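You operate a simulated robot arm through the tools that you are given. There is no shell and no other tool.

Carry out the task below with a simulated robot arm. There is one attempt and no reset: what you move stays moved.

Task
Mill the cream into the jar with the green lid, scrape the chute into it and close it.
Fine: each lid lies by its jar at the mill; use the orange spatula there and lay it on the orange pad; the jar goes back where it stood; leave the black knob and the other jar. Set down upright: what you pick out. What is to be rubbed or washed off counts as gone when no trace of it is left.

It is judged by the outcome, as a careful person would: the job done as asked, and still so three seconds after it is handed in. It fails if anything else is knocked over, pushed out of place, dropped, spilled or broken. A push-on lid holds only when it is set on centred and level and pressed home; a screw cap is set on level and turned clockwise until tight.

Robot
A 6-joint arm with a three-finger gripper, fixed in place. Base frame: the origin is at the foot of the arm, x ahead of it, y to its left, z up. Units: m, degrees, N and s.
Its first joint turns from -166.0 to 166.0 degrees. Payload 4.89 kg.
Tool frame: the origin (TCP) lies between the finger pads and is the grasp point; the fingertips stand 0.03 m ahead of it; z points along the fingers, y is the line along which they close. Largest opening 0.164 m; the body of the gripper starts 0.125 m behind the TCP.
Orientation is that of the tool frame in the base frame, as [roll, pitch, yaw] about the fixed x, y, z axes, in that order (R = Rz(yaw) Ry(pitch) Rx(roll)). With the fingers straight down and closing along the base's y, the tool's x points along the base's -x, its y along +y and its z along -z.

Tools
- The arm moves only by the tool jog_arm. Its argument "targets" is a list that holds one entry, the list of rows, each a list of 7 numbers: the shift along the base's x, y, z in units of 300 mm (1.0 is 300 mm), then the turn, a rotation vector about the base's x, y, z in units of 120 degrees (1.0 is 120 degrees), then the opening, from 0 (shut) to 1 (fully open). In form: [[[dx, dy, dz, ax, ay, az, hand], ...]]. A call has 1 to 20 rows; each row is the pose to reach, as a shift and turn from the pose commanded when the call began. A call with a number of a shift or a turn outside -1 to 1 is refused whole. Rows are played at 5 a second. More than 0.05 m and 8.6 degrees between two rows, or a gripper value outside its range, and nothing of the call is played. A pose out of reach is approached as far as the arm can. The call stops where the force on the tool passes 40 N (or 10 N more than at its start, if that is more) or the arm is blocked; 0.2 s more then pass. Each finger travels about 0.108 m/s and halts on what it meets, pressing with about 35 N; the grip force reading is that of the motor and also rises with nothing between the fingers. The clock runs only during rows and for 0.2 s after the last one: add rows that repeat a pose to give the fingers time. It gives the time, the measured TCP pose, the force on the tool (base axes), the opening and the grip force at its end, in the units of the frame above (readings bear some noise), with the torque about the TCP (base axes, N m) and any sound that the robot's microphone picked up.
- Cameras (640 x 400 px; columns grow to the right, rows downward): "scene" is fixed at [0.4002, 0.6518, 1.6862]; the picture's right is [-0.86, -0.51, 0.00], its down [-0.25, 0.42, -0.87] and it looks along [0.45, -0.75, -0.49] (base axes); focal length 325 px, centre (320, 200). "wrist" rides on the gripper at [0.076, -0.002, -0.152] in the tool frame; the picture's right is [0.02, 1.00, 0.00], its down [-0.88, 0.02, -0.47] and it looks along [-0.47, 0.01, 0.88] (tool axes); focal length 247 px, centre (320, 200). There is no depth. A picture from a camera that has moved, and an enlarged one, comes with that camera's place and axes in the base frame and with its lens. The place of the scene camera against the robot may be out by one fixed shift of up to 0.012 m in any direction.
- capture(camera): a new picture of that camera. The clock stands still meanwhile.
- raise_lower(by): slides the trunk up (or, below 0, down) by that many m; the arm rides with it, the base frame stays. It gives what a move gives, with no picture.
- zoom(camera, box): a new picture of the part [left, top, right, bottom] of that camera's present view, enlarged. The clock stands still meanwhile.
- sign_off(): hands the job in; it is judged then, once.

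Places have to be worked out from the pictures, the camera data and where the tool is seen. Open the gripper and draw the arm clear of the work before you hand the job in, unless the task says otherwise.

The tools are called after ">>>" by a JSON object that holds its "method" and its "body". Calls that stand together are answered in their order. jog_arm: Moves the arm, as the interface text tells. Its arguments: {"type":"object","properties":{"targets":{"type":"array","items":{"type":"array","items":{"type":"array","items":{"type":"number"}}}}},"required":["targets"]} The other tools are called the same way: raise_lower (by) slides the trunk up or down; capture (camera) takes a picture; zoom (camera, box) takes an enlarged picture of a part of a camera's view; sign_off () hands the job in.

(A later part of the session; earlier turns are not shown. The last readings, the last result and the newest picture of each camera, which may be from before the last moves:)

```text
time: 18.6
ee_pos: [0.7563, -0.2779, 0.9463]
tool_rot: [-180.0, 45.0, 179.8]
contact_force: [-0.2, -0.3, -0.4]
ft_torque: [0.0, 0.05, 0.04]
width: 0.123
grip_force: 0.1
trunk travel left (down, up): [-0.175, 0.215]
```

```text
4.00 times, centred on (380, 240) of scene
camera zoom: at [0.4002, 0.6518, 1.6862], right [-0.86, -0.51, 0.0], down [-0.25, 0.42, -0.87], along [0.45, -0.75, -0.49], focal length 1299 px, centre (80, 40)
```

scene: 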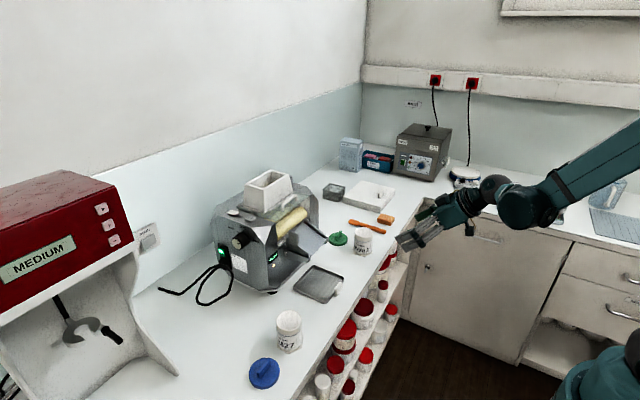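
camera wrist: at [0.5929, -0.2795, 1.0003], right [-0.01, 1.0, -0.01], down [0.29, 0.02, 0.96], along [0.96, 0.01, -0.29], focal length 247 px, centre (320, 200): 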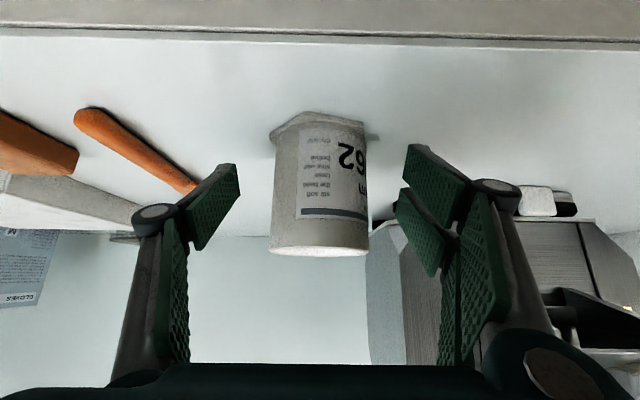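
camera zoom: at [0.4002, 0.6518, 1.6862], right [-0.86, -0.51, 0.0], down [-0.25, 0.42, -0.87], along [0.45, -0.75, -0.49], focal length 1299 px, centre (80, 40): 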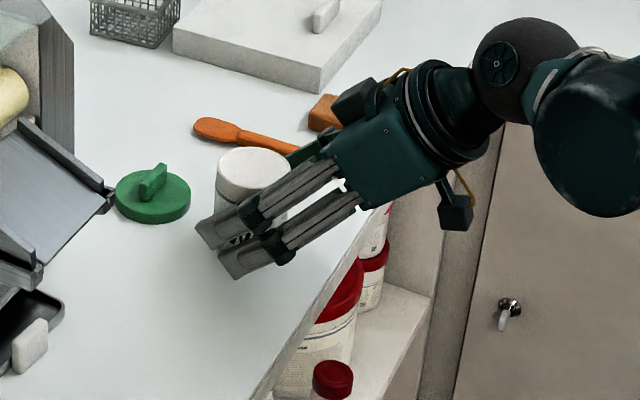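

The jar stands upright on its spot. I back the fingers out and move in front of the tray.

>>> {"method": "jog_arm", "body": {"targets": [[[-0.1, 0, 0.05, 0, 0, 0, 0.75], [-0.2, 0, 0.1, 0, 0, 0, 0.75], [-0.33, 0, 0.13, 0, 0, 0, 0.75], [-0.36, 0.12, 0.13, 0, 0, 0, 0.75], [-0.36, 0.25, 0.13, 0, 0, 0, 0.6], [-0.36, 0.38, 0.13, 0, 0, 0, 0.43], [-0.36, 0.51, 0.13, 0, 0, 0, 0.43], [-0.36, 0.64, 0.13, 0, 0, 0, 0.43], [-0.36, 0.75, 0.13, 0, 0, 0, 0.43], [-0.36, 0.81, 0.13, 0, 0, 0, 0.43], [-0.36, 0.81, 0.13, 0, 0, 0, 0.43]]]}}

>>> {"method": "capture", "body": {"camera": "wrist"}}

>>> {"method": "zoom", "body": {"camera": "wrist", "box": [250, 120, 390, 240]}}

>>> {"method": "zoom", "body": {"camera": "scene", "box": [270, 245, 340, 305]}}

```text
time: 21.0
ee_pos: [0.6506, -0.0352, 0.9841]
tool_rot: [-180.0, 45.0, 179.9]
contact_force: [0.1, 0.1, 0.1]
ft_torque: [0.01, 0.02, 0.04]
width: 0.0706
grip_force: 0.0
trunk travel left (down, up): [-0.175, 0.215]
```

```text
taken
camera wrist: at [0.4867, -0.0363, 1.0382], right [-0.01, 1.0, -0.01], down [0.29, 0.02, 0.96], along [0.96, 0.01, -0.29], focal length 247 px, centre (320, 200)
```

wrist: 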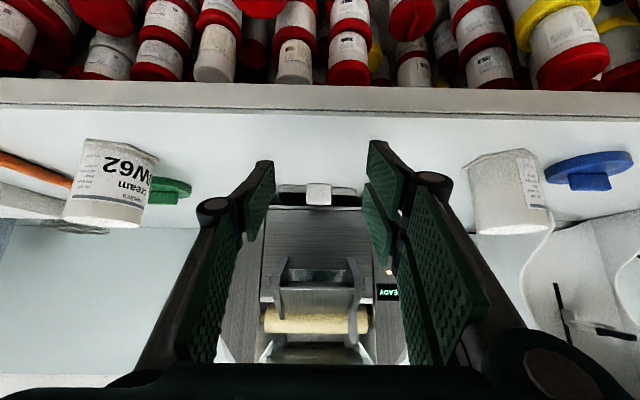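

```text
3.33 times, centred on (320, 180) of wrist
camera zoom: at [0.4867, -0.0363, 1.0382], right [-0.01, 1.0, -0.01], down [0.29, 0.02, 0.96], along [0.96, 0.01, -0.29], focal length 823 px, centre (320, 267)
```

zoom: 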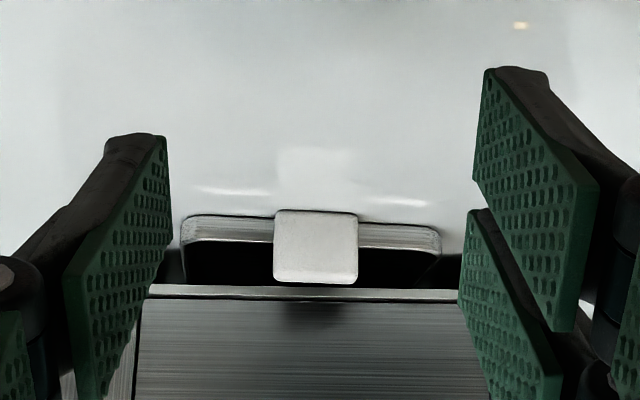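

```text
6.67 times, centred on (305, 275) of scene
camera zoom: at [0.4002, 0.6518, 1.6862], right [-0.86, -0.51, 0.0], down [-0.25, 0.42, -0.87], along [0.45, -0.75, -0.49], focal length 2165 px, centre (420, -300)
```

zoom: 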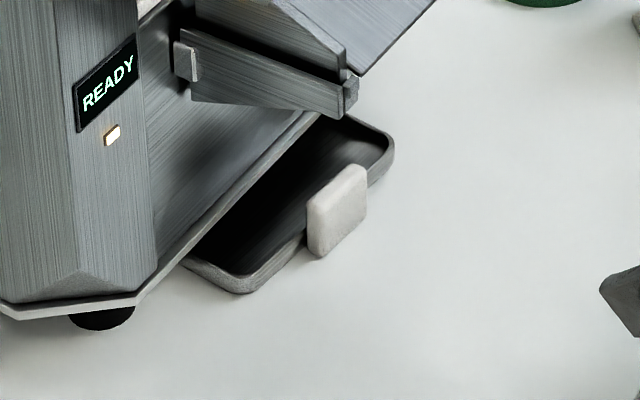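

The tray grip is a block about 0.038 wide, top z ≈0.935, now at x ≈0.85. I reach under the chute at 45° with the fingers at 0.07 opening, straddling it.

>>> {"method": "jog_arm", "body": {"targets": [[[0.125, 0, -0.032, 0, 0, 0, 0.43], [0.25, 0, -0.064, 0, 0, 0, 0.43], [0.375, 0, -0.096, 0, 0, 0, 0.43], [0.5, 0, -0.128, 0, 0, 0, 0.43], [0.625, 0, -0.16, 0, 0, 0, 0.43]]]}}

>>> {"method": "capture", "body": {"camera": "wrist"}}

>>> {"method": "zoom", "body": {"camera": "scene", "box": [250, 210, 380, 310]}}

```text
time: 22.2
ee_pos: [0.8346, -0.034, 0.9378]
tool_rot: [179.9, 45.1, -180.0]
contact_force: [-5.1, 6.7, 18.5]
ft_torque: [0.93, 0.28, 0.12]
width: 0.0781
grip_force: 5.5
trunk travel left (down, up): [-0.175, 0.215]
```

```text
taken
camera wrist: at [0.6711, -0.035, 0.9924], right [-0.02, 1.0, -0.01], down [0.29, 0.02, 0.96], along [0.96, 0.01, -0.29], focal length 247 px, centre (320, 200)
```

wrist: 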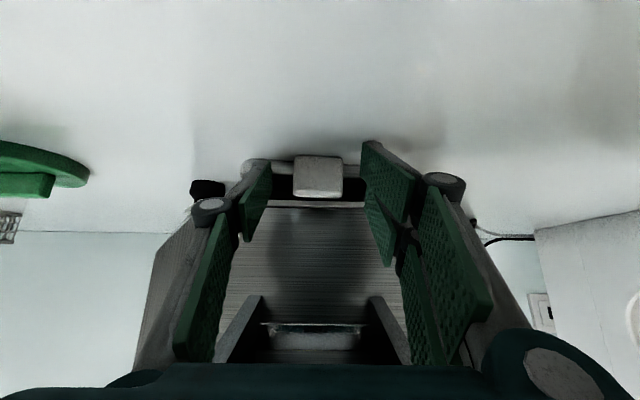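

```text
4.00 times, centred on (315, 260) of scene
camera zoom: at [0.4002, 0.6518, 1.6862], right [-0.86, -0.51, 0.0], down [-0.25, 0.42, -0.87], along [0.45, -0.75, -0.49], focal length 1299 px, centre (340, -40)
```

zoom: 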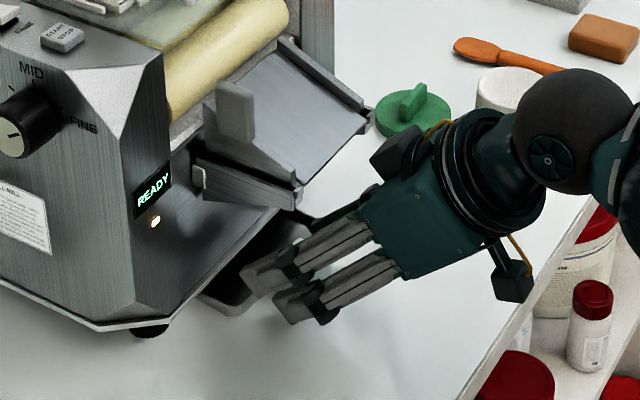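

A fingertip is touching the tray rim (18 N up). I ease back and up a few millimetres before closing.

>>> {"method": "jog_arm", "body": {"targets": [[[-0.01, 0, 0.01, 0, 0, 0, 0.43], [-0.023, 0, 0.02, 0, 0, 0, 0.43], [-0.023, 0, 0.02, 0, 0, 0, 0.43]]]}}

>>> {"method": "zoom", "body": {"camera": "wrist", "box": [220, 120, 420, 260]}}

```text
time: 23.0
ee_pos: [0.8274, -0.0348, 0.9429]
tool_rot: [180.0, 44.9, 179.9]
contact_force: [1.1, 0.9, 0.7]
ft_torque: [-0.01, 0.0, -0.01]
width: 0.0703
grip_force: 0.1
trunk travel left (down, up): [-0.175, 0.215]
```

```text
2.86 times, centred on (320, 190) of wrist
camera zoom: at [0.6657, -0.037, 0.9972], right [-0.01, 1.0, -0.02], down [0.29, 0.02, 0.96], along [0.96, 0.01, -0.29], focal length 706 px, centre (320, 229)
```

zoom: 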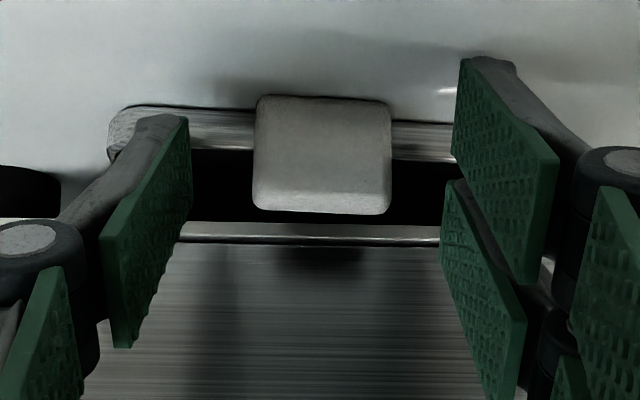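

Forces are zero now. I close on the grip.

>>> {"method": "jog_arm", "body": {"targets": [[[0, 0, 0, 0, 0, 0, 0.3], [0, 0, 0, 0, 0, 0, 0.15], [0, 0, 0, 0, 0, 0, 0.15], [0, 0, 0, 0, 0, 0, 0.15]]]}}

>>> {"method": "zoom", "body": {"camera": "wrist", "box": [220, 120, 420, 260]}}

```text
time: 24.0
ee_pos: [0.8278, -0.0362, 0.9429]
tool_rot: [180.0, 45.0, 179.8]
contact_force: [0.2, -0.1, 1.2]
ft_torque: [0.1, -0.07, -0.14]
width: 0.04
grip_force: 35.0
trunk travel left (down, up): [-0.175, 0.215]
```

```text
2.86 times, centred on (320, 190) of wrist
camera zoom: at [0.6657, -0.0369, 0.9973], right [-0.01, 1.0, -0.01], down [0.29, 0.02, 0.96], along [0.96, 0.01, -0.29], focal length 706 px, centre (320, 229)
```

zoom: 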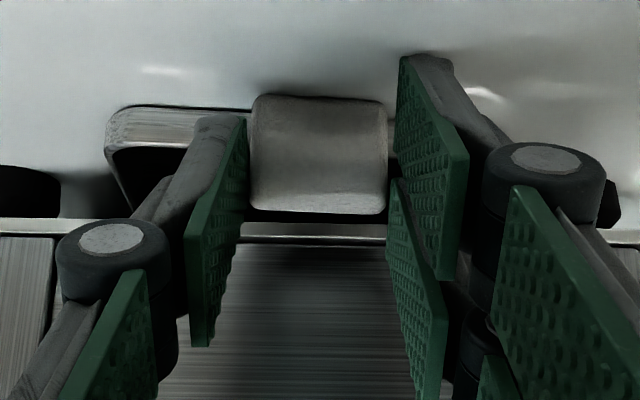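

Gripped at 0.040. I pull the tray straight back by 0.10 m.

>>> {"method": "jog_arm", "body": {"targets": [[[-0.06, 0, 0.002, 0, 0, 0, 0.15], [-0.12, 0, 0.002, 0, 0, 0, 0.15], [-0.18, 0, 0.002, 0, 0, 0, 0.15], [-0.24, 0, 0.002, 0, 0, 0, 0.15], [-0.3, 0, 0.002, 0, 0, 0, 0.15], [-0.333, 0, 0.002, 0, 0, 0, 0.15], [-0.333, 0, 0.002, 0, 0, 0, 0.15]]]}}

>>> {"method": "zoom", "body": {"camera": "scene", "box": [220, 200, 400, 320]}}

```text
time: 25.6
ee_pos: [0.7305, -0.0352, 0.9432]
tool_rot: [-179.9, 45.0, 179.8]
contact_force: [-0.9, 0.1, 1.4]
ft_torque: [0.26, -0.16, -0.03]
width: 0.04
grip_force: 34.4
trunk travel left (down, up): [-0.175, 0.215]
```

```text
3.33 times, centred on (310, 260) of scene
camera zoom: at [0.4002, 0.6518, 1.6862], right [-0.86, -0.51, 0.0], down [-0.25, 0.42, -0.87], along [0.45, -0.75, -0.49], focal length 1082 px, centre (353, 0)
```

zoom: 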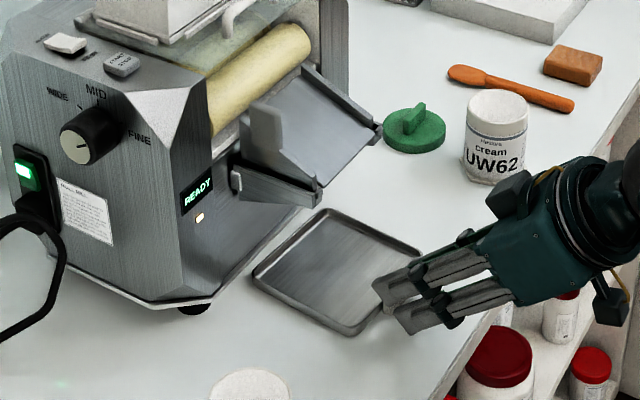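

I take the same zoom as at the start to compare the tray's corners with its original position.

>>> {"method": "zoom", "body": {"camera": "scene", "box": [265, 210, 345, 310]}}

>>> {"method": "capture", "body": {"camera": "wrist"}}

```text
4.00 times, centred on (305, 260) of scene
camera zoom: at [0.4002, 0.6518, 1.6862], right [-0.86, -0.51, 0.0], down [-0.25, 0.42, -0.87], along [0.45, -0.75, -0.49], focal length 1299 px, centre (380, -40)
```

zoom: 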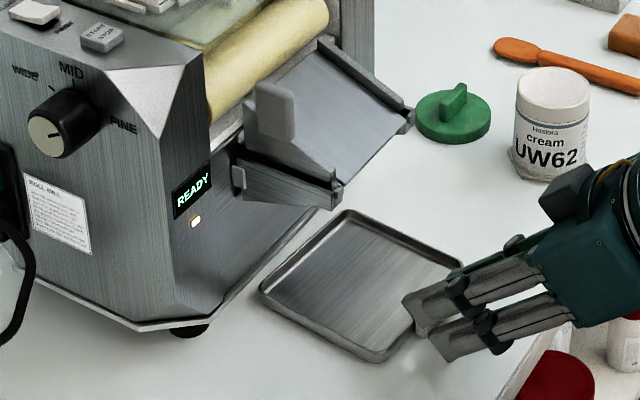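

```text
taken
camera wrist: at [0.5671, -0.0363, 0.9972], right [-0.01, 1.0, -0.01], down [0.29, 0.02, 0.96], along [0.96, 0.01, -0.29], focal length 247 px, centre (320, 200)
```

wrist: 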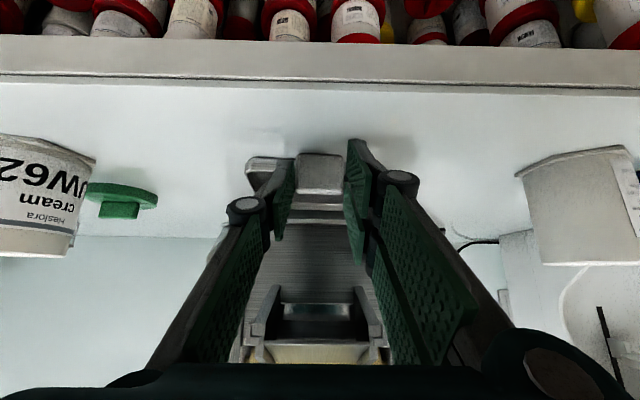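

The tray needs about 19 mm more towards me and a 4.6° counter-clockwise turn to match the start picture. I do that while holding its grip.

>>> {"method": "jog_arm", "body": {"targets": [[[-0.02, 0, 0, 0, 0, 0.012, 0.15], [-0.04, 0, 0, 0, 0, 0.025, 0.15], [-0.063, 0, 0, 0, 0, 0.038, 0.15], [-0.063, 0, 0, 0, 0, 0.038, 0.15]]]}}

>>> {"method": "zoom", "body": {"camera": "scene", "box": [265, 210, 345, 310]}}

```text
time: 26.6
ee_pos: [0.7101, -0.0355, 0.9433]
tool_rot: [179.9, 45.0, -175.5]
contact_force: [-0.2, 0.0, 0.7]
ft_torque: [-0.03, 0.24, -0.02]
width: 0.0398
grip_force: 35.0
trunk travel left (down, up): [-0.175, 0.215]
```

```text
4.00 times, centred on (305, 260) of scene
camera zoom: at [0.4002, 0.6518, 1.6862], right [-0.86, -0.51, 0.0], down [-0.25, 0.42, -0.87], along [0.45, -0.75, -0.49], focal length 1299 px, centre (380, -40)
```

zoom: 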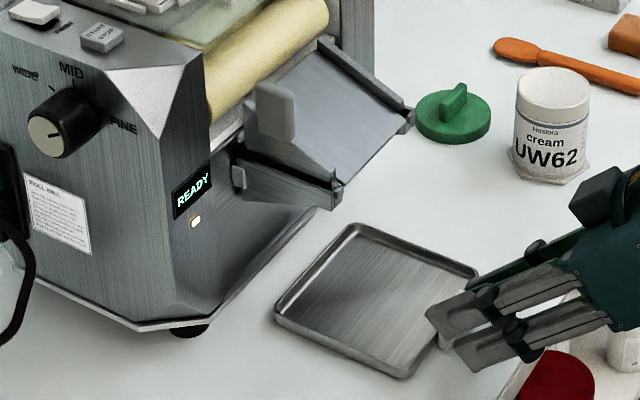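

The corners now match the starting picture within about 2 px. I release the grip and back away.

>>> {"method": "jog_arm", "body": {"targets": [[[0, 0, 0, 0, 0, 0, 0.3], [0, 0, 0, 0, 0, 0, 0.43], [0, 0, 0, 0, 0, 0, 0.43], [-0.05, 0, 0.05, 0, 0, 0, 0.43], [-0.12, 0, 0.15, 0, 0, -0.038, 0.43], [-0.2, 0, 0.3, 0, 0, -0.038, 0.43], [-0.2, 0, 0.3, 0, 0, -0.038, 0.43]]]}}

>>> {"method": "zoom", "body": {"camera": "scene", "box": [265, 210, 345, 310]}}

>>> {"method": "zoom", "body": {"camera": "scene", "box": [200, 160, 350, 310]}}

>>> {"method": "capture", "body": {"camera": "wrist"}}

```text
refused: row 6 steps farther than a row can; nothing moved
```

```text
4.00 times, centred on (305, 260) of scene
camera zoom: at [0.4002, 0.6518, 1.6862], right [-0.86, -0.51, 0.0], down [-0.25, 0.42, -0.87], along [0.45, -0.75, -0.49], focal length 1299 px, centre (380, -40)
```

zoom: 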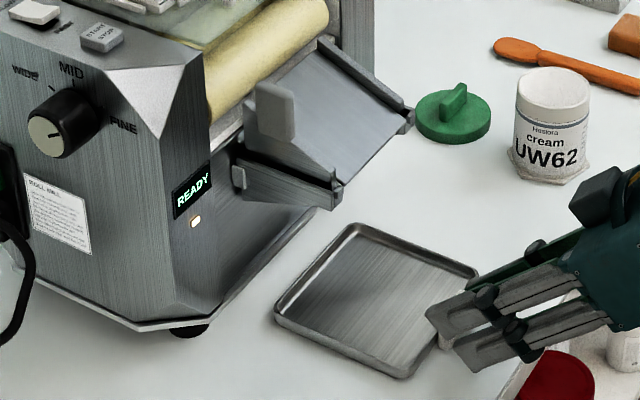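

```text
2.67 times, centred on (275, 235) of scene
camera zoom: at [0.4002, 0.6518, 1.6862], right [-0.86, -0.51, 0.0], down [-0.25, 0.42, -0.87], along [0.45, -0.75, -0.49], focal length 866 px, centre (440, 107)
```

zoom: 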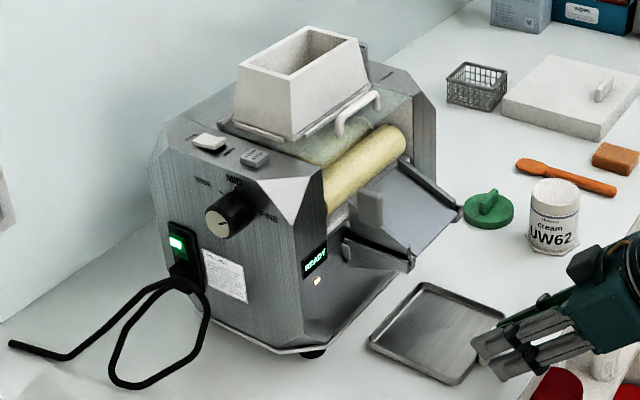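

```text
taken
camera wrist: at [0.5475, -0.0493, 0.9979], right [-0.09, 1.0, -0.02], down [0.29, 0.04, 0.96], along [0.95, 0.09, -0.29], focal length 247 px, centre (320, 200)
```

wrist: 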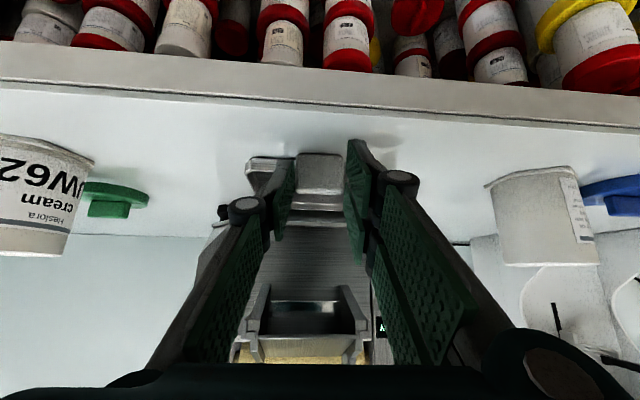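

The match with the first picture is very good. One row was too long; I repeat the release and retreat with smaller steps.

>>> {"method": "jog_arm", "body": {"targets": [[[0, 0, 0, 0, 0, 0, 0.3], [0, 0, 0, 0, 0, 0, 0.43], [0, 0, 0, 0, 0, 0, 0.43], [-0.05, 0, 0.05, 0, 0, 0, 0.43], [-0.1, 0, 0.15, 0, 0, -0.02, 0.43], [-0.15, 0, 0.25, 0, 0, -0.038, 0.43], [-0.2, 0, 0.35, 0, 0, -0.038, 0.43]]]}}

>>> {"method": "zoom", "body": {"camera": "scene", "box": [265, 210, 345, 310]}}

>>> {"method": "capture", "body": {"camera": "wrist"}}

```text
time: 28.2
ee_pos: [0.6506, -0.0344, 1.0485]
tool_rot: [179.9, 44.9, 179.9]
contact_force: [1.8, -0.9, -1.0]
ft_torque: [-0.01, 0.11, 0.02]
width: 0.0703
grip_force: 0.0
trunk travel left (down, up): [-0.175, 0.215]
```

```text
4.00 times, centred on (305, 260) of scene
camera zoom: at [0.4002, 0.6518, 1.6862], right [-0.86, -0.51, 0.0], down [-0.25, 0.42, -0.87], along [0.45, -0.75, -0.49], focal length 1299 px, centre (380, -40)
```

zoom: 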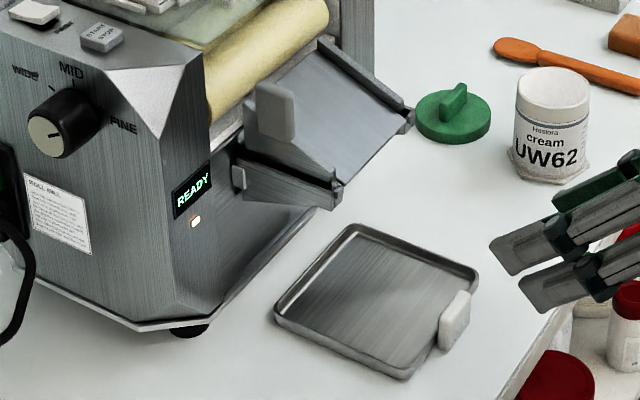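

```text
taken
camera wrist: at [0.4884, -0.0359, 1.1022], right [-0.01, 1.0, -0.01], down [0.29, 0.02, 0.96], along [0.96, 0.01, -0.29], focal length 247 px, centre (320, 200)
```

wrist: 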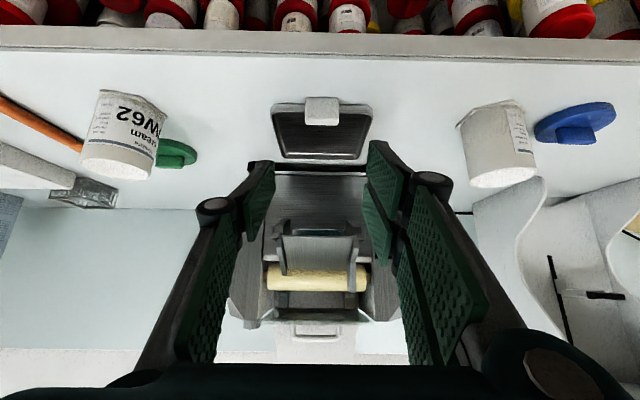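

The tray is back in place (grip block and corners match). Now I return to the jar, this time to carry it in sideways, low over the tray's side rim and under the chute brackets, away from the tray grip.

>>> {"method": "jog_arm", "body": {"targets": [[[0, -0.13, 0, 0, 0, 0, 0.5], [0, -0.27, 0, 0, 0, 0, 0.6], [0, -0.41, 0, 0, 0, 0, 0.7], [0, -0.55, 0, 0, 0, 0, 0.8], [0, -0.69, 0, 0, 0, 0, 0.9], [0, -0.81, -0.05, 0, 0, 0, 0.9], [0, -0.81, -0.16, 0, 0, 0, 0.9]]]}}

>>> {"method": "capture", "body": {"camera": "wrist"}}

>>> {"method": "zoom", "body": {"camera": "wrist", "box": [250, 80, 390, 220]}}

```text
time: 29.8
ee_pos: [0.6487, -0.2758, 1.0005]
tool_rot: [-180.0, 45.0, -179.9]
contact_force: [-1.0, 0.9, 0.6]
ft_torque: [-0.05, -0.06, -0.04]
width: 0.1478
grip_force: 0.0
trunk travel left (down, up): [-0.175, 0.215]
```

```text
taken
camera wrist: at [0.4866, -0.2776, 1.055], right [-0.01, 1.0, -0.02], down [0.29, 0.02, 0.96], along [0.96, 0.01, -0.29], focal length 247 px, centre (320, 200)
```

wrist: 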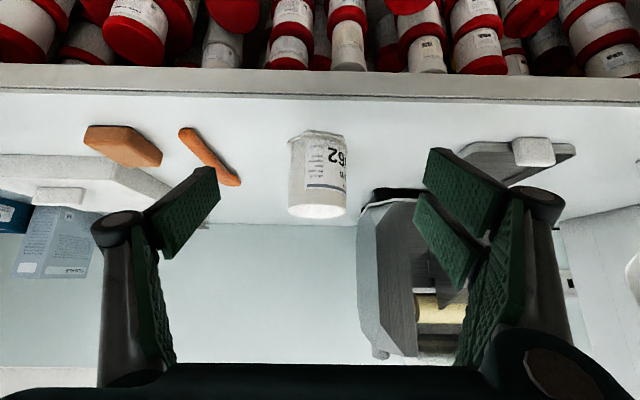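

```text
2.86 times, centred on (320, 150) of wrist
camera zoom: at [0.4866, -0.2776, 1.055], right [-0.01, 1.0, -0.02], down [0.29, 0.02, 0.96], along [0.96, 0.01, -0.29], focal length 706 px, centre (320, 343)
```

zoom: 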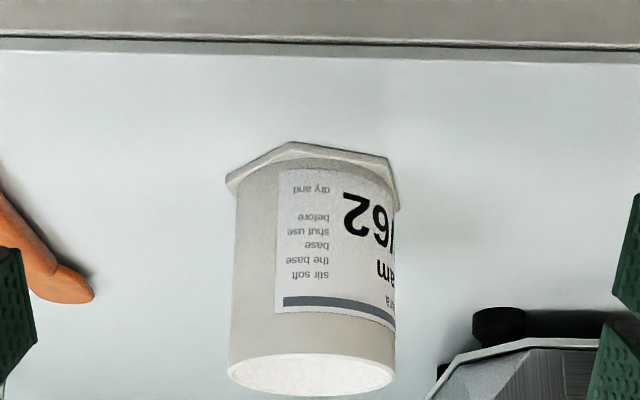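

Jar centre is about (0.757, −0.278). I move in and close on it.

>>> {"method": "jog_arm", "body": {"targets": [[[0.12, -0.008, -0.06, 0, 0, 0, 0.9], [0.24, -0.008, -0.12, 0, 0, 0, 0.9], [0.361, -0.008, -0.18, 0, 0, 0, 0.9], [0.361, -0.008, -0.18, 0, 0, 0, 0.6], [0.361, -0.008, -0.18, 0, 0, 0, 0.3], [0.361, -0.008, -0.18, 0, 0, 0, 0.3], [0.361, -0.008, -0.18, 0, 0, 0, 0.3], [0.361, -0.008, -0.18, 0, 0, 0, 0.3]]]}}

>>> {"method": "capture", "body": {"camera": "wrist"}}

```text
time: 31.6
ee_pos: [0.7588, -0.28, 0.9465]
tool_rot: [179.9, 45.0, 179.9]
contact_force: [-0.4, 0.2, 0.6]
ft_torque: [-0.02, 0.0, 0.03]
width: 0.0674
grip_force: 34.9
trunk travel left (down, up): [-0.175, 0.215]
```

```text
taken
camera wrist: at [0.5955, -0.2816, 1.0012], right [-0.01, 1.0, -0.01], down [0.29, 0.02, 0.96], along [0.96, 0.01, -0.29], focal length 247 px, centre (320, 200)
```

wrist: 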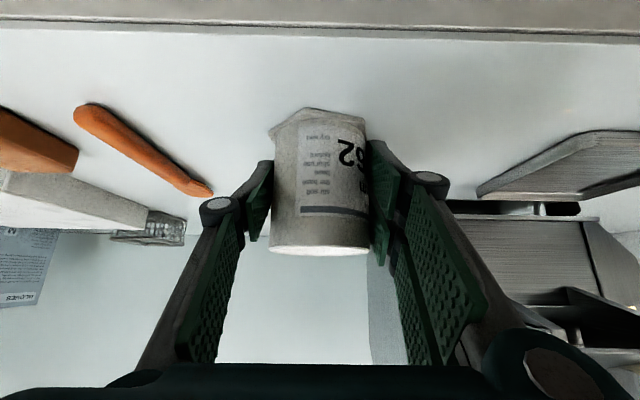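

Gripped at 0.067. I lift about 25 mm and carry the jar left and then forward to x ≈0.806, stopping just beside the tray for a look.

>>> {"method": "jog_arm", "body": {"targets": [[[0, 0, 0.04, 0, 0, 0, 0.3], [0, 0, 0.083, 0, 0, 0, 0.3], [0, 0.1, 0.083, 0, 0, 0, 0.3], [0, 0.2, 0.083, 0, 0, 0, 0.3], [0.04, 0.3, 0.083, 0, 0, 0, 0.3], [0.12, 0.34, 0.083, 0, 0, 0, 0.3], [0.157, 0.36, 0.083, 0, 0, 0, 0.3], [0.157, 0.36, 0.083, 0, 0, 0, 0.3]]]}}

>>> {"method": "capture", "body": {"camera": "wrist"}}

>>> {"method": "zoom", "body": {"camera": "scene", "box": [250, 210, 380, 310]}}

```text
time: 33.4
ee_pos: [0.8047, -0.1722, 0.9715]
tool_rot: [180.0, 45.0, 179.9]
contact_force: [-0.1, 0.5, -0.8]
ft_torque: [0.05, 0.01, 0.0]
width: 0.0675
grip_force: 34.8
trunk travel left (down, up): [-0.175, 0.215]
```

```text
taken
camera wrist: at [0.6428, -0.1737, 1.0257], right [-0.01, 1.0, -0.01], down [0.29, 0.02, 0.96], along [0.96, 0.01, -0.29], focal length 247 px, centre (320, 200)
```

wrist: 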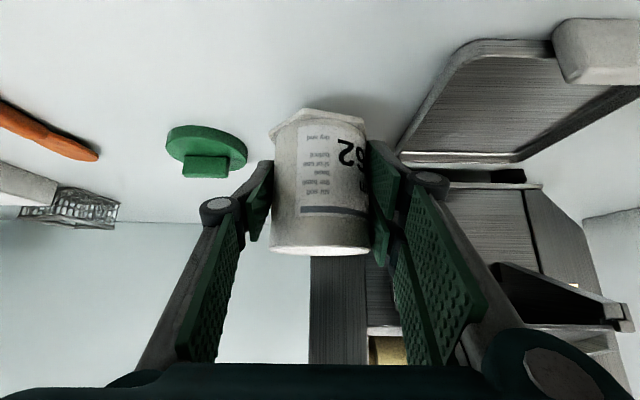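

```text
4.00 times, centred on (315, 260) of scene
camera zoom: at [0.4002, 0.6518, 1.6862], right [-0.86, -0.51, 0.0], down [-0.25, 0.42, -0.87], along [0.45, -0.75, -0.49], focal length 1299 px, centre (340, -40)
```

zoom: 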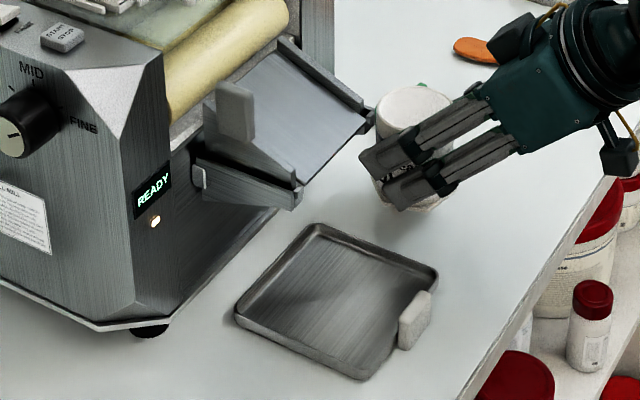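

Clearances look right (rim 1.010 versus bracket ≈1.03; bottom ≈0.918 versus rim of tray ≈0.906). I slide the jar sideways to the chute's centreline.

>>> {"method": "jog_arm", "body": {"targets": [[[0, 0.08, 0, 0, 0, 0, 0.3], [0, 0.16, 0, 0, 0, 0, 0.3], [0, 0.24, 0, 0, 0, 0, 0.3], [0, 0.32, 0, 0, 0, 0, 0.3], [0, 0.4, 0, 0, 0, 0, 0.3], [0.003, 0.455, 0, 0, 0, 0, 0.3], [0.003, 0.455, 0, 0, 0, 0, 0.3]]]}}

>>> {"method": "capture", "body": {"camera": "wrist"}}

>>> {"method": "zoom", "body": {"camera": "scene", "box": [250, 210, 380, 310]}}

```text
time: 35.0
ee_pos: [0.8073, -0.0359, 0.9733]
tool_rot: [-180.0, 45.0, 179.9]
contact_force: [0.3, -0.7, -0.2]
ft_torque: [-0.01, -0.05, 0.02]
width: 0.0676
grip_force: 35.3
trunk travel left (down, up): [-0.175, 0.215]
```

```text
taken
camera wrist: at [0.645, -0.0375, 1.0265], right [-0.01, 1.0, -0.01], down [0.29, 0.02, 0.96], along [0.96, 0.01, -0.29], focal length 247 px, centre (320, 200)
```

wrist: 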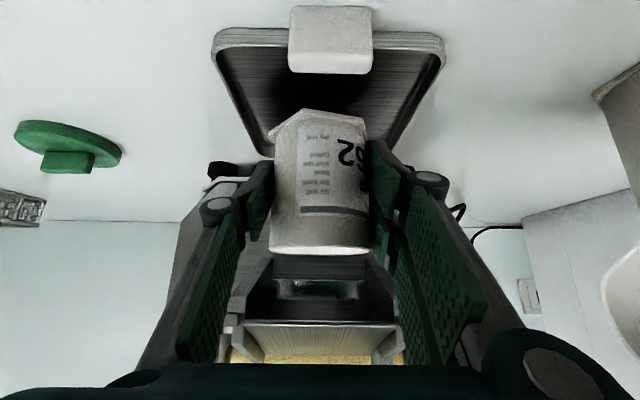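

```text
4.00 times, centred on (315, 260) of scene
camera zoom: at [0.4002, 0.6518, 1.6862], right [-0.86, -0.51, 0.0], down [-0.25, 0.42, -0.87], along [0.45, -0.75, -0.49], focal length 1299 px, centre (340, -40)
```

zoom: 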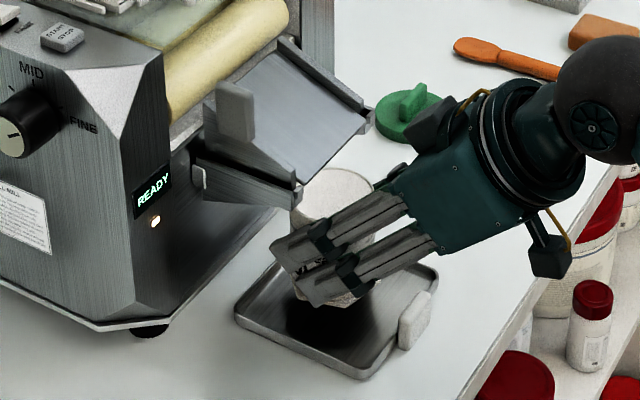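

The jar mouth is centred directly under the lip. I lower it onto the tray floor in small steps.

>>> {"method": "jog_arm", "body": {"targets": [[[0, 0, -0.03, 0, 0, 0, 0.3], [0, 0, -0.055, 0, 0, 0, 0.3], [0, 0, -0.065, 0, 0, 0, 0.3], [0, 0, -0.07, 0, 0, 0, 0.3], [0, 0, -0.07, 0, 0, 0, 0.3]]]}}

```text
time: 36.2
ee_pos: [0.8058, -0.0367, 0.9504]
tool_rot: [180.0, 45.0, 179.8]
contact_force: [0.0, -0.2, 1.5]
ft_torque: [0.07, -0.06, -0.05]
width: 0.0669
grip_force: 35.4
trunk travel left (down, up): [-0.175, 0.215]
```

>>> {"method": "jog_arm", "body": {"targets": [[[0, 0, -0.004, 0, 0, 0, 0.3], [0, 0, -0.004, 0, 0, 0, 0.3]]]}}

>>> {"method": "capture", "body": {"camera": "wrist"}}

```text
time: 36.8
ee_pos: [0.806, -0.0373, 0.9488]
tool_rot: [-180.0, 45.1, 180.0]
contact_force: [3.9, -0.9, 21.6]
ft_torque: [0.66, -0.32, -0.16]
width: 0.0673
grip_force: 35.4
trunk travel left (down, up): [-0.175, 0.215]
```

```text
taken
camera wrist: at [0.643, -0.0375, 1.0044], right [-0.01, 1.0, -0.01], down [0.29, 0.02, 0.96], along [0.96, 0.01, -0.29], focal length 247 px, centre (320, 200)
```

wrist: 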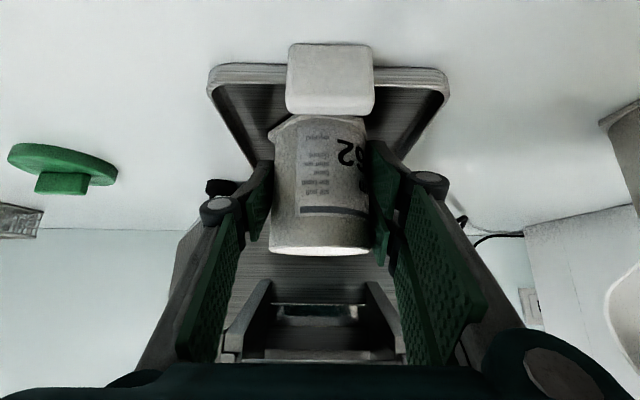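

Touchdown (22 N). I ease off, open and back out along the finger direction.

>>> {"method": "jog_arm", "body": {"targets": [[[0, 0, 0.003, 0, 0, 0, 0.3], [0, 0, 0.003, 0, 0, 0, 0.45], [0, 0, 0.003, 0, 0, 0, 0.6], [0, 0, 0.003, 0, 0, 0, 0.6], [-0.07, 0, 0.06, 0, 0, 0, 0.6], [-0.15, 0, 0.12, 0, 0, 0, 0.6], [-0.25, 0, 0.18, 0, 0, 0, 0.6], [-0.38, 0, 0.2, 0, 0, 0, 0.6], [-0.5, 0, 0.2, 0, 0, 0, 0.6]]]}}

>>> {"method": "capture", "body": {"camera": "wrist"}}

>>> {"method": "zoom", "body": {"camera": "scene", "box": [265, 210, 345, 310]}}

```text
time: 38.8
ee_pos: [0.6561, -0.0378, 1.0089]
tool_rot: [180.0, 45.0, -180.0]
contact_force: [1.2, -0.5, -0.6]
ft_torque: [0.01, 0.06, -0.02]
width: 0.0987
grip_force: 0.1
trunk travel left (down, up): [-0.175, 0.215]
```

```text
taken
camera wrist: at [0.4935, -0.0388, 1.0642], right [-0.01, 1.0, -0.02], down [0.29, 0.02, 0.96], along [0.96, 0.01, -0.29], focal length 247 px, centre (320, 200)
```

wrist: 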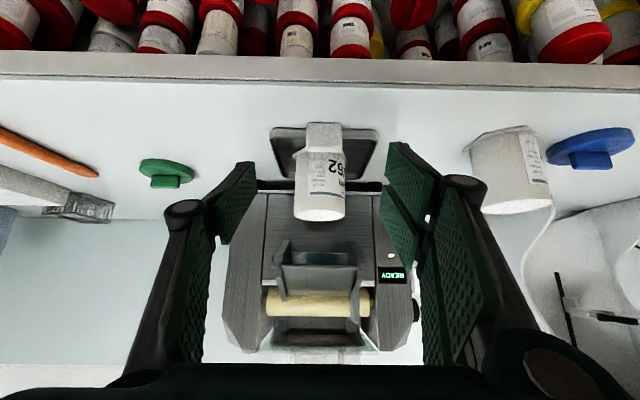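

```text
4.00 times, centred on (305, 260) of scene
camera zoom: at [0.4002, 0.6518, 1.6862], right [-0.86, -0.51, 0.0], down [-0.25, 0.42, -0.87], along [0.45, -0.75, -0.49], focal length 1299 px, centre (380, -40)
```

zoom: 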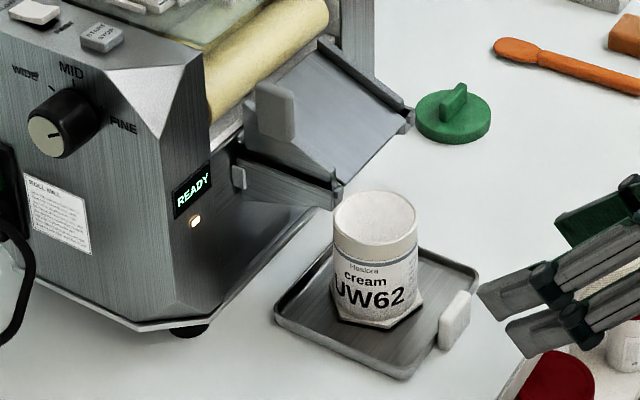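

The jar stands centred under the lip. Next, I rise, bring the tool vertical and shut the fingers for pressing START.

>>> {"method": "jog_arm", "body": {"targets": [[[0, 0, 0.14, 0, 0.0, 0, 0.5], [0, 0, 0.28, 0, 0.0625, 0, 0.3], [0, 0, 0.42, 0, 0.125, 0, 0.1], [0, 0, 0.56, 0, 0.1875, 0, 0], [0, 0, 0.7, 0, 0.25, 0, 0], [0, 0, 0.84, 0, 0.3125, 0, 0], [0, 0, 0.98, 0, 0.375, 0, 0]]]}}

>>> {"method": "capture", "body": {"camera": "wrist"}}

```text
time: 40.4
ee_pos: [0.656, -0.0364, 1.3051]
tool_rot: [180.0, -0.2, 179.9]
contact_force: [-0.7, -0.7, 0.8]
ft_torque: [-0.03, -0.16, 0.0]
width: 0.0
grip_force: 34.9
trunk travel left (down, up): [-0.175, 0.215]
```

```text
taken
camera wrist: at [0.5796, -0.0389, 1.4585], right [-0.02, 1.0, 0.0], down [0.88, 0.02, 0.47], along [0.47, 0.01, -0.88], focal length 247 px, centre (320, 200)
```

wrist: 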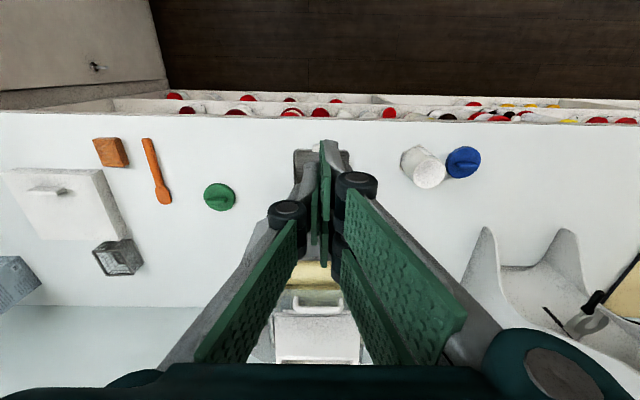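

I move over the START/STOP button (≈0.965, 0.083, top z 1.173) at safe height.

>>> {"method": "jog_arm", "body": {"targets": [[[0.125, 0.05, 0, 0, 0, 0, 0], [0.25, 0.1, 0, 0, 0, 0, 0], [0.375, 0.15, 0, 0, 0, 0, 0], [0.5, 0.2, 0, 0, 0, 0, 0], [0.625, 0.25, 0, 0, 0, 0, 0], [0.75, 0.3, 0, 0, 0, 0, 0], [0.875, 0.35, 0, 0, 0, 0, 0], [1.0, 0.398, 0, 0, 0, 0, 0], [1.0, 0.398, 0, 0, 0, 0, 0]]]}}

>>> {"method": "capture", "body": {"camera": "wrist"}}

>>> {"method": "zoom", "body": {"camera": "scene", "box": [200, 120, 340, 240]}}

```text
time: 42.4
ee_pos: [0.9616, 0.0825, 1.3048]
tool_rot: [179.9, 0.1, -180.0]
contact_force: [1.3, -0.1, -0.8]
ft_torque: [-0.06, 0.19, 0.0]
width: 0.0
grip_force: 34.7
trunk travel left (down, up): [-0.175, 0.215]
```

```text
taken
camera wrist: at [0.8838, 0.0812, 1.4572], right [-0.02, 1.0, 0.0], down [0.88, 0.02, 0.47], along [0.47, 0.01, -0.88], focal length 247 px, centre (320, 200)
```

wrist: 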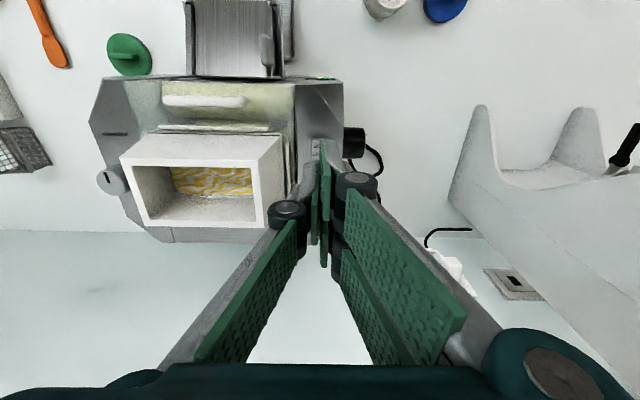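

```text
3.33 times, centred on (270, 180) of scene
camera zoom: at [0.4002, 0.6518, 1.6862], right [-0.86, -0.51, 0.0], down [-0.25, 0.42, -0.87], along [0.45, -0.75, -0.49], focal length 1082 px, centre (487, 267)
```

zoom: 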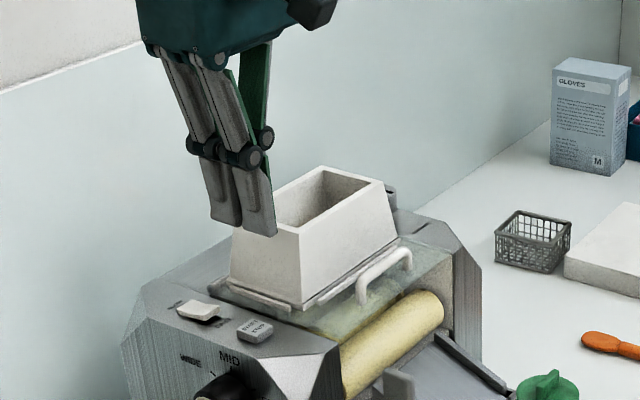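

The fingertips hang right above the button. I descend to just above it, then press slowly.

>>> {"method": "jog_arm", "body": {"targets": [[[0.008, 0, -0.12, 0, 0, 0, 0], [0.008, 0, -0.24, 0, 0, 0, 0], [0.008, 0, -0.3, 0, 0, 0, 0], [0.008, 0, -0.31, 0, 0, 0, 0], [0.008, 0, -0.31, 0, 0, 0, 0]]]}}

>>> {"method": "zoom", "body": {"camera": "scene", "box": [220, 180, 310, 250]}}

>>> {"method": "zoom", "body": {"camera": "wrist", "box": [270, 90, 370, 190]}}

```text
time: 43.6
ee_pos: [0.9594, 0.0814, 1.2111]
tool_rot: [180.0, 0.0, 180.0]
contact_force: [0.0, -0.2, -0.7]
ft_torque: [0.03, -0.01, 0.01]
width: 0.0002
grip_force: 35.0
trunk travel left (down, up): [-0.175, 0.215]
```

```text
5.71 times, centred on (265, 215) of scene
camera zoom: at [0.4002, 0.6518, 1.6862], right [-0.86, -0.51, 0.0], down [-0.25, 0.42, -0.87], along [0.45, -0.75, -0.49], focal length 1856 px, centre (634, 114)
```

zoom: 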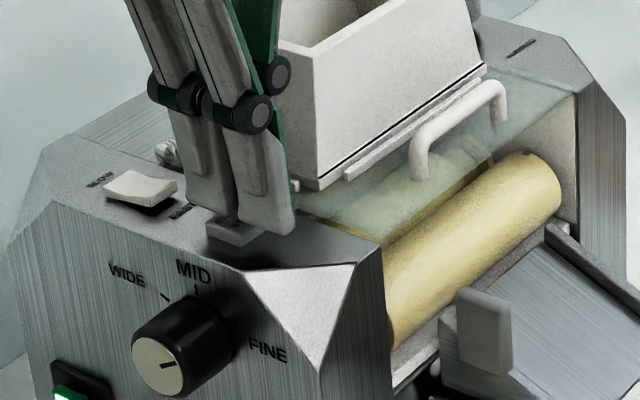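

```text
4.00 times, centred on (320, 140) of wrist
camera zoom: at [0.8826, 0.0814, 1.3638], right [-0.02, 1.0, 0.0], down [0.88, 0.02, 0.47], along [0.47, 0.01, -0.88], focal length 988 px, centre (320, 440)
```

zoom: 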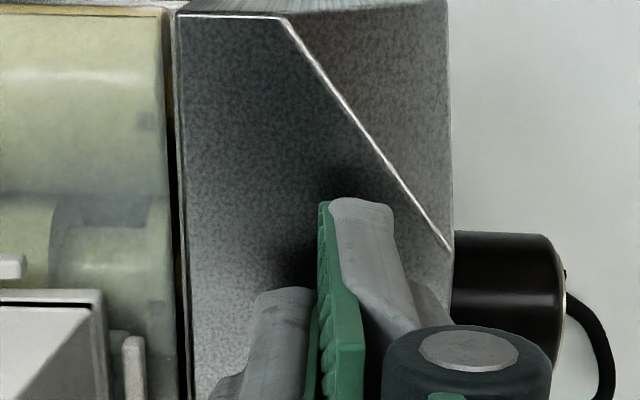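

The fingers are over the button; a small correction (+4 mm x, −2 mm y), then I press down in 2 mm steps.

>>> {"method": "jog_arm", "body": {"targets": [[[0.014, -0.006, 0, 0, 0, 0, 0], [0.014, -0.006, -0.01, 0, 0, 0, 0], [0.014, -0.006, -0.017, 0, 0, 0, 0], [0.014, -0.006, -0.024, 0, 0, 0, 0], [0.014, -0.006, -0.03, 0, 0, 0, 0], [0.014, -0.006, -0.036, 0, 0, 0, 0]]]}}

>>> {"method": "zoom", "body": {"camera": "scene", "box": [220, 180, 310, 270]}}

```text
time: 45.0
ee_pos: [0.962, 0.0809, 1.1997]
tool_rot: [180.0, 0.0, 180.0]
contact_force: [2.0, -0.4, 9.5]
ft_torque: [0.0, -0.1, 0.02]
width: 0.006
grip_force: 44.9
trunk travel left (down, up): [-0.175, 0.215]
heard: click
```

```text
4.44 times, centred on (265, 225) of scene
camera zoom: at [0.4002, 0.6518, 1.6862], right [-0.86, -0.51, 0.0], down [-0.25, 0.42, -0.87], along [0.45, -0.75, -0.49], focal length 1443 px, centre (564, 89)
```

zoom: 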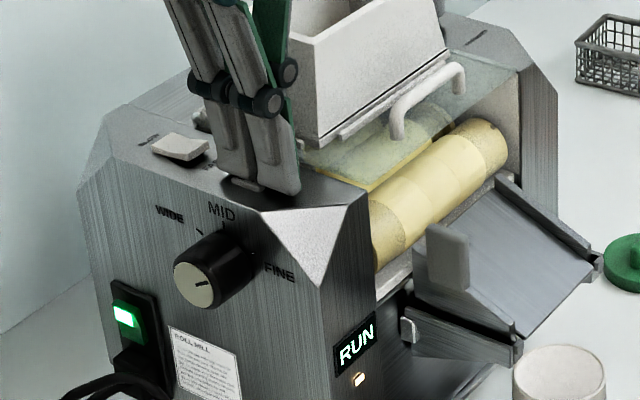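

A click and the display shows RUN. I lift straight off the button and wait, watching the mill.

>>> {"method": "jog_arm", "body": {"targets": [[[0, 0, 0.02, 0, 0, 0, 0], [0, 0, 0.1, 0, 0, 0, 0], [0, 0, 0.2, 0, 0, 0, 0], [0, 0, 0.2, 0, 0, 0, 0], [0, 0, 0.2, 0, 0, 0, 0]]]}}

>>> {"method": "zoom", "body": {"camera": "scene", "box": [220, 180, 340, 270]}}

>>> {"method": "capture", "body": {"camera": "wrist"}}

```text
time: 46.2
ee_pos: [0.9628, 0.08, 1.2596]
tool_rot: [179.9, 0.0, 180.0]
contact_force: [0.6, -0.6, 0.3]
ft_torque: [-0.05, -0.04, 0.03]
width: 0.0001
grip_force: 44.8
trunk travel left (down, up): [-0.175, 0.215]
```

```text
4.44 times, centred on (280, 225) of scene
camera zoom: at [0.4002, 0.6518, 1.6862], right [-0.86, -0.51, 0.0], down [-0.25, 0.42, -0.87], along [0.45, -0.75, -0.49], focal length 1443 px, centre (498, 89)
```

zoom: 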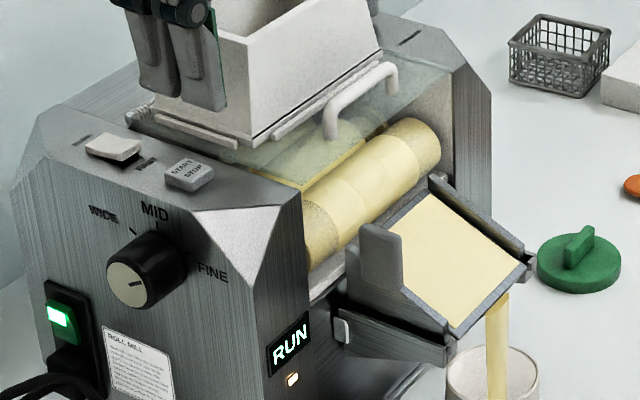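

```text
taken
camera wrist: at [0.8853, 0.0786, 1.4126], right [-0.02, 1.0, 0.0], down [0.88, 0.02, 0.47], along [0.47, 0.01, -0.88], focal length 247 px, centre (320, 200)
```

wrist: 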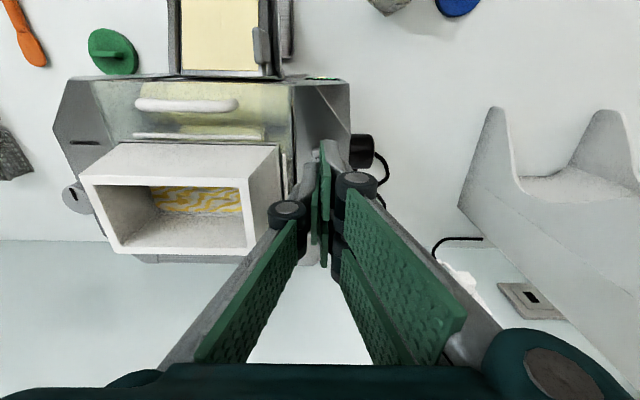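

The cream is flowing off the lip into the jar. I wait, clock running.

>>> {"method": "jog_arm", "body": {"targets": [[[0, 0, 0.05, 0, 0, 0, 0], [0, 0, 0.05, 0, 0, 0, 0], [0, 0, 0.05, 0, 0, 0, 0], [0, 0, 0.05, 0, 0, 0, 0], [0, 0, 0.05, 0, 0, 0, 0], [0, 0, 0.05, 0, 0, 0, 0], [0, 0, 0.05, 0, 0, 0, 0], [0, 0, 0.05, 0, 0, 0, 0], [0, 0, 0.05, 0, 0, 0, 0], [0, 0, 0.05, 0, 0, 0, 0]]]}}

>>> {"method": "zoom", "body": {"camera": "scene", "box": [250, 200, 370, 290]}}

>>> {"method": "zoom", "body": {"camera": "wrist", "box": [60, 130, 300, 270]}}

```text
time: 48.4
ee_pos: [0.9631, 0.08, 1.2742]
tool_rot: [-179.9, -0.1, 179.9]
contact_force: [0.8, 0.0, 0.9]
ft_torque: [0.02, 0.02, 0.0]
width: 0.0
grip_force: 45.0
trunk travel left (down, up): [-0.175, 0.215]
```

```text
4.44 times, centred on (310, 245) of scene
camera zoom: at [0.4002, 0.6518, 1.6862], right [-0.86, -0.51, 0.0], down [-0.25, 0.42, -0.87], along [0.45, -0.75, -0.49], focal length 1443 px, centre (364, 0)
```

zoom: 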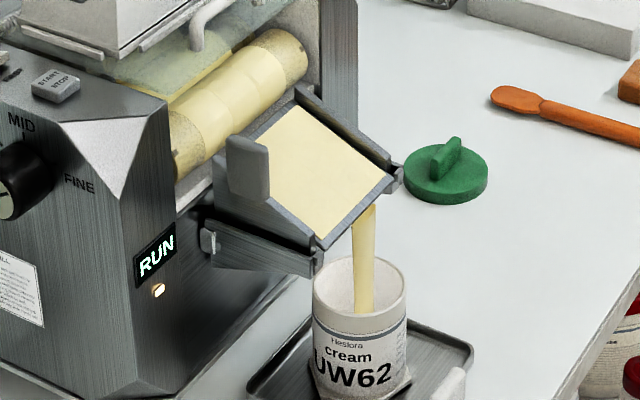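

```text
2.67 times, centred on (180, 200) of wrist
camera zoom: at [0.8851, 0.0792, 1.427], right [-0.02, 1.0, 0.0], down [0.88, 0.02, 0.47], along [0.47, 0.01, -0.88], focal length 659 px, centre (693, 200)
```

zoom: 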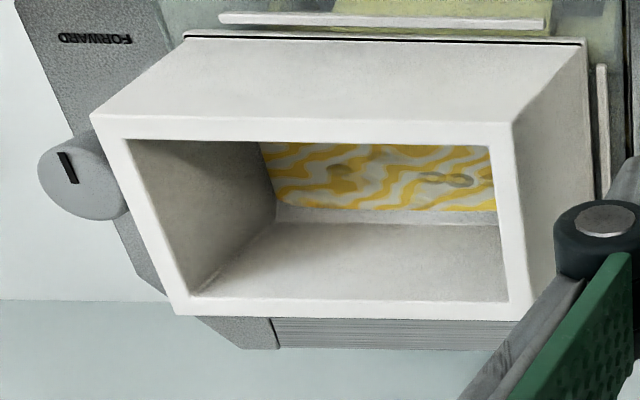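

The stream lands well inside the jar; the hopper level is falling slowly. I keep waiting.

>>> {"method": "jog_arm", "body": {"targets": [[[0, 0, 0, 0, 0, 0, 0], [0, 0, 0, 0, 0, 0, 0], [0, 0, 0, 0, 0, 0, 0], [0, 0, 0, 0, 0, 0, 0], [0, 0, 0, 0, 0, 0, 0], [0, 0, 0, 0, 0, 0, 0], [0, 0, 0, 0, 0, 0, 0], [0, 0, 0, 0, 0, 0, 0], [0, 0, 0, 0, 0, 0, 0], [0, 0, 0, 0, 0, 0, 0], [0, 0, 0, 0, 0, 0, 0], [0, 0, 0, 0, 0, 0, 0], [0, 0, 0, 0, 0, 0, 0], [0, 0, 0, 0, 0, 0, 0], [0, 0, 0, 0, 0, 0, 0], [0, 0, 0, 0, 0, 0, 0], [0, 0, 0, 0, 0, 0, 0], [0, 0, 0, 0, 0, 0, 0], [0, 0, 0, 0, 0, 0, 0], [0, 0, 0, 0, 0, 0, 0]]]}}

>>> {"method": "zoom", "body": {"camera": "scene", "box": [250, 200, 370, 290]}}

>>> {"method": "zoom", "body": {"camera": "wrist", "box": [60, 130, 300, 270]}}

```text
time: 52.6
ee_pos: [0.9629, 0.0806, 1.2745]
tool_rot: [179.9, -0.1, 180.0]
contact_force: [0.4, 0.8, 0.4]
ft_torque: [-0.03, 0.04, 0.0]
width: 0.0
grip_force: 45.1
trunk travel left (down, up): [-0.175, 0.215]
```

```text
4.44 times, centred on (310, 245) of scene
camera zoom: at [0.4002, 0.6518, 1.6862], right [-0.86, -0.51, 0.0], down [-0.25, 0.42, -0.87], along [0.45, -0.75, -0.49], focal length 1443 px, centre (364, 0)
```

zoom: 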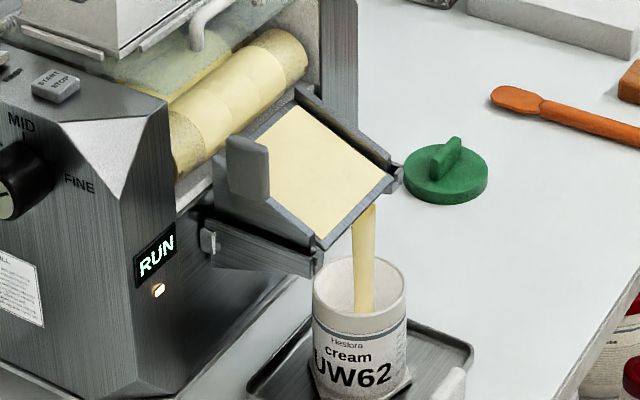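

```text
2.67 times, centred on (180, 200) of wrist
camera zoom: at [0.8851, 0.0792, 1.427], right [-0.02, 1.0, 0.0], down [0.88, 0.02, 0.47], along [0.47, 0.01, -0.88], focal length 659 px, centre (693, 200)
```

zoom: 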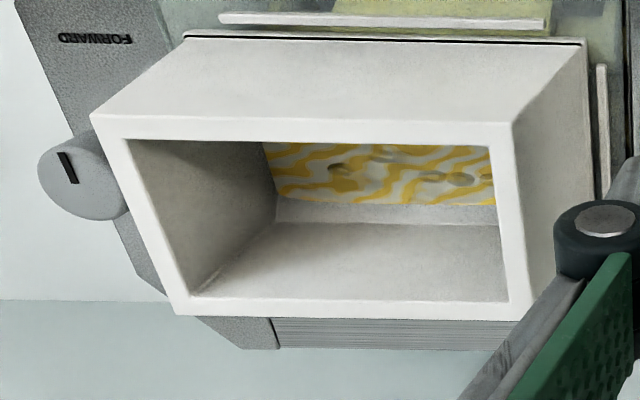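

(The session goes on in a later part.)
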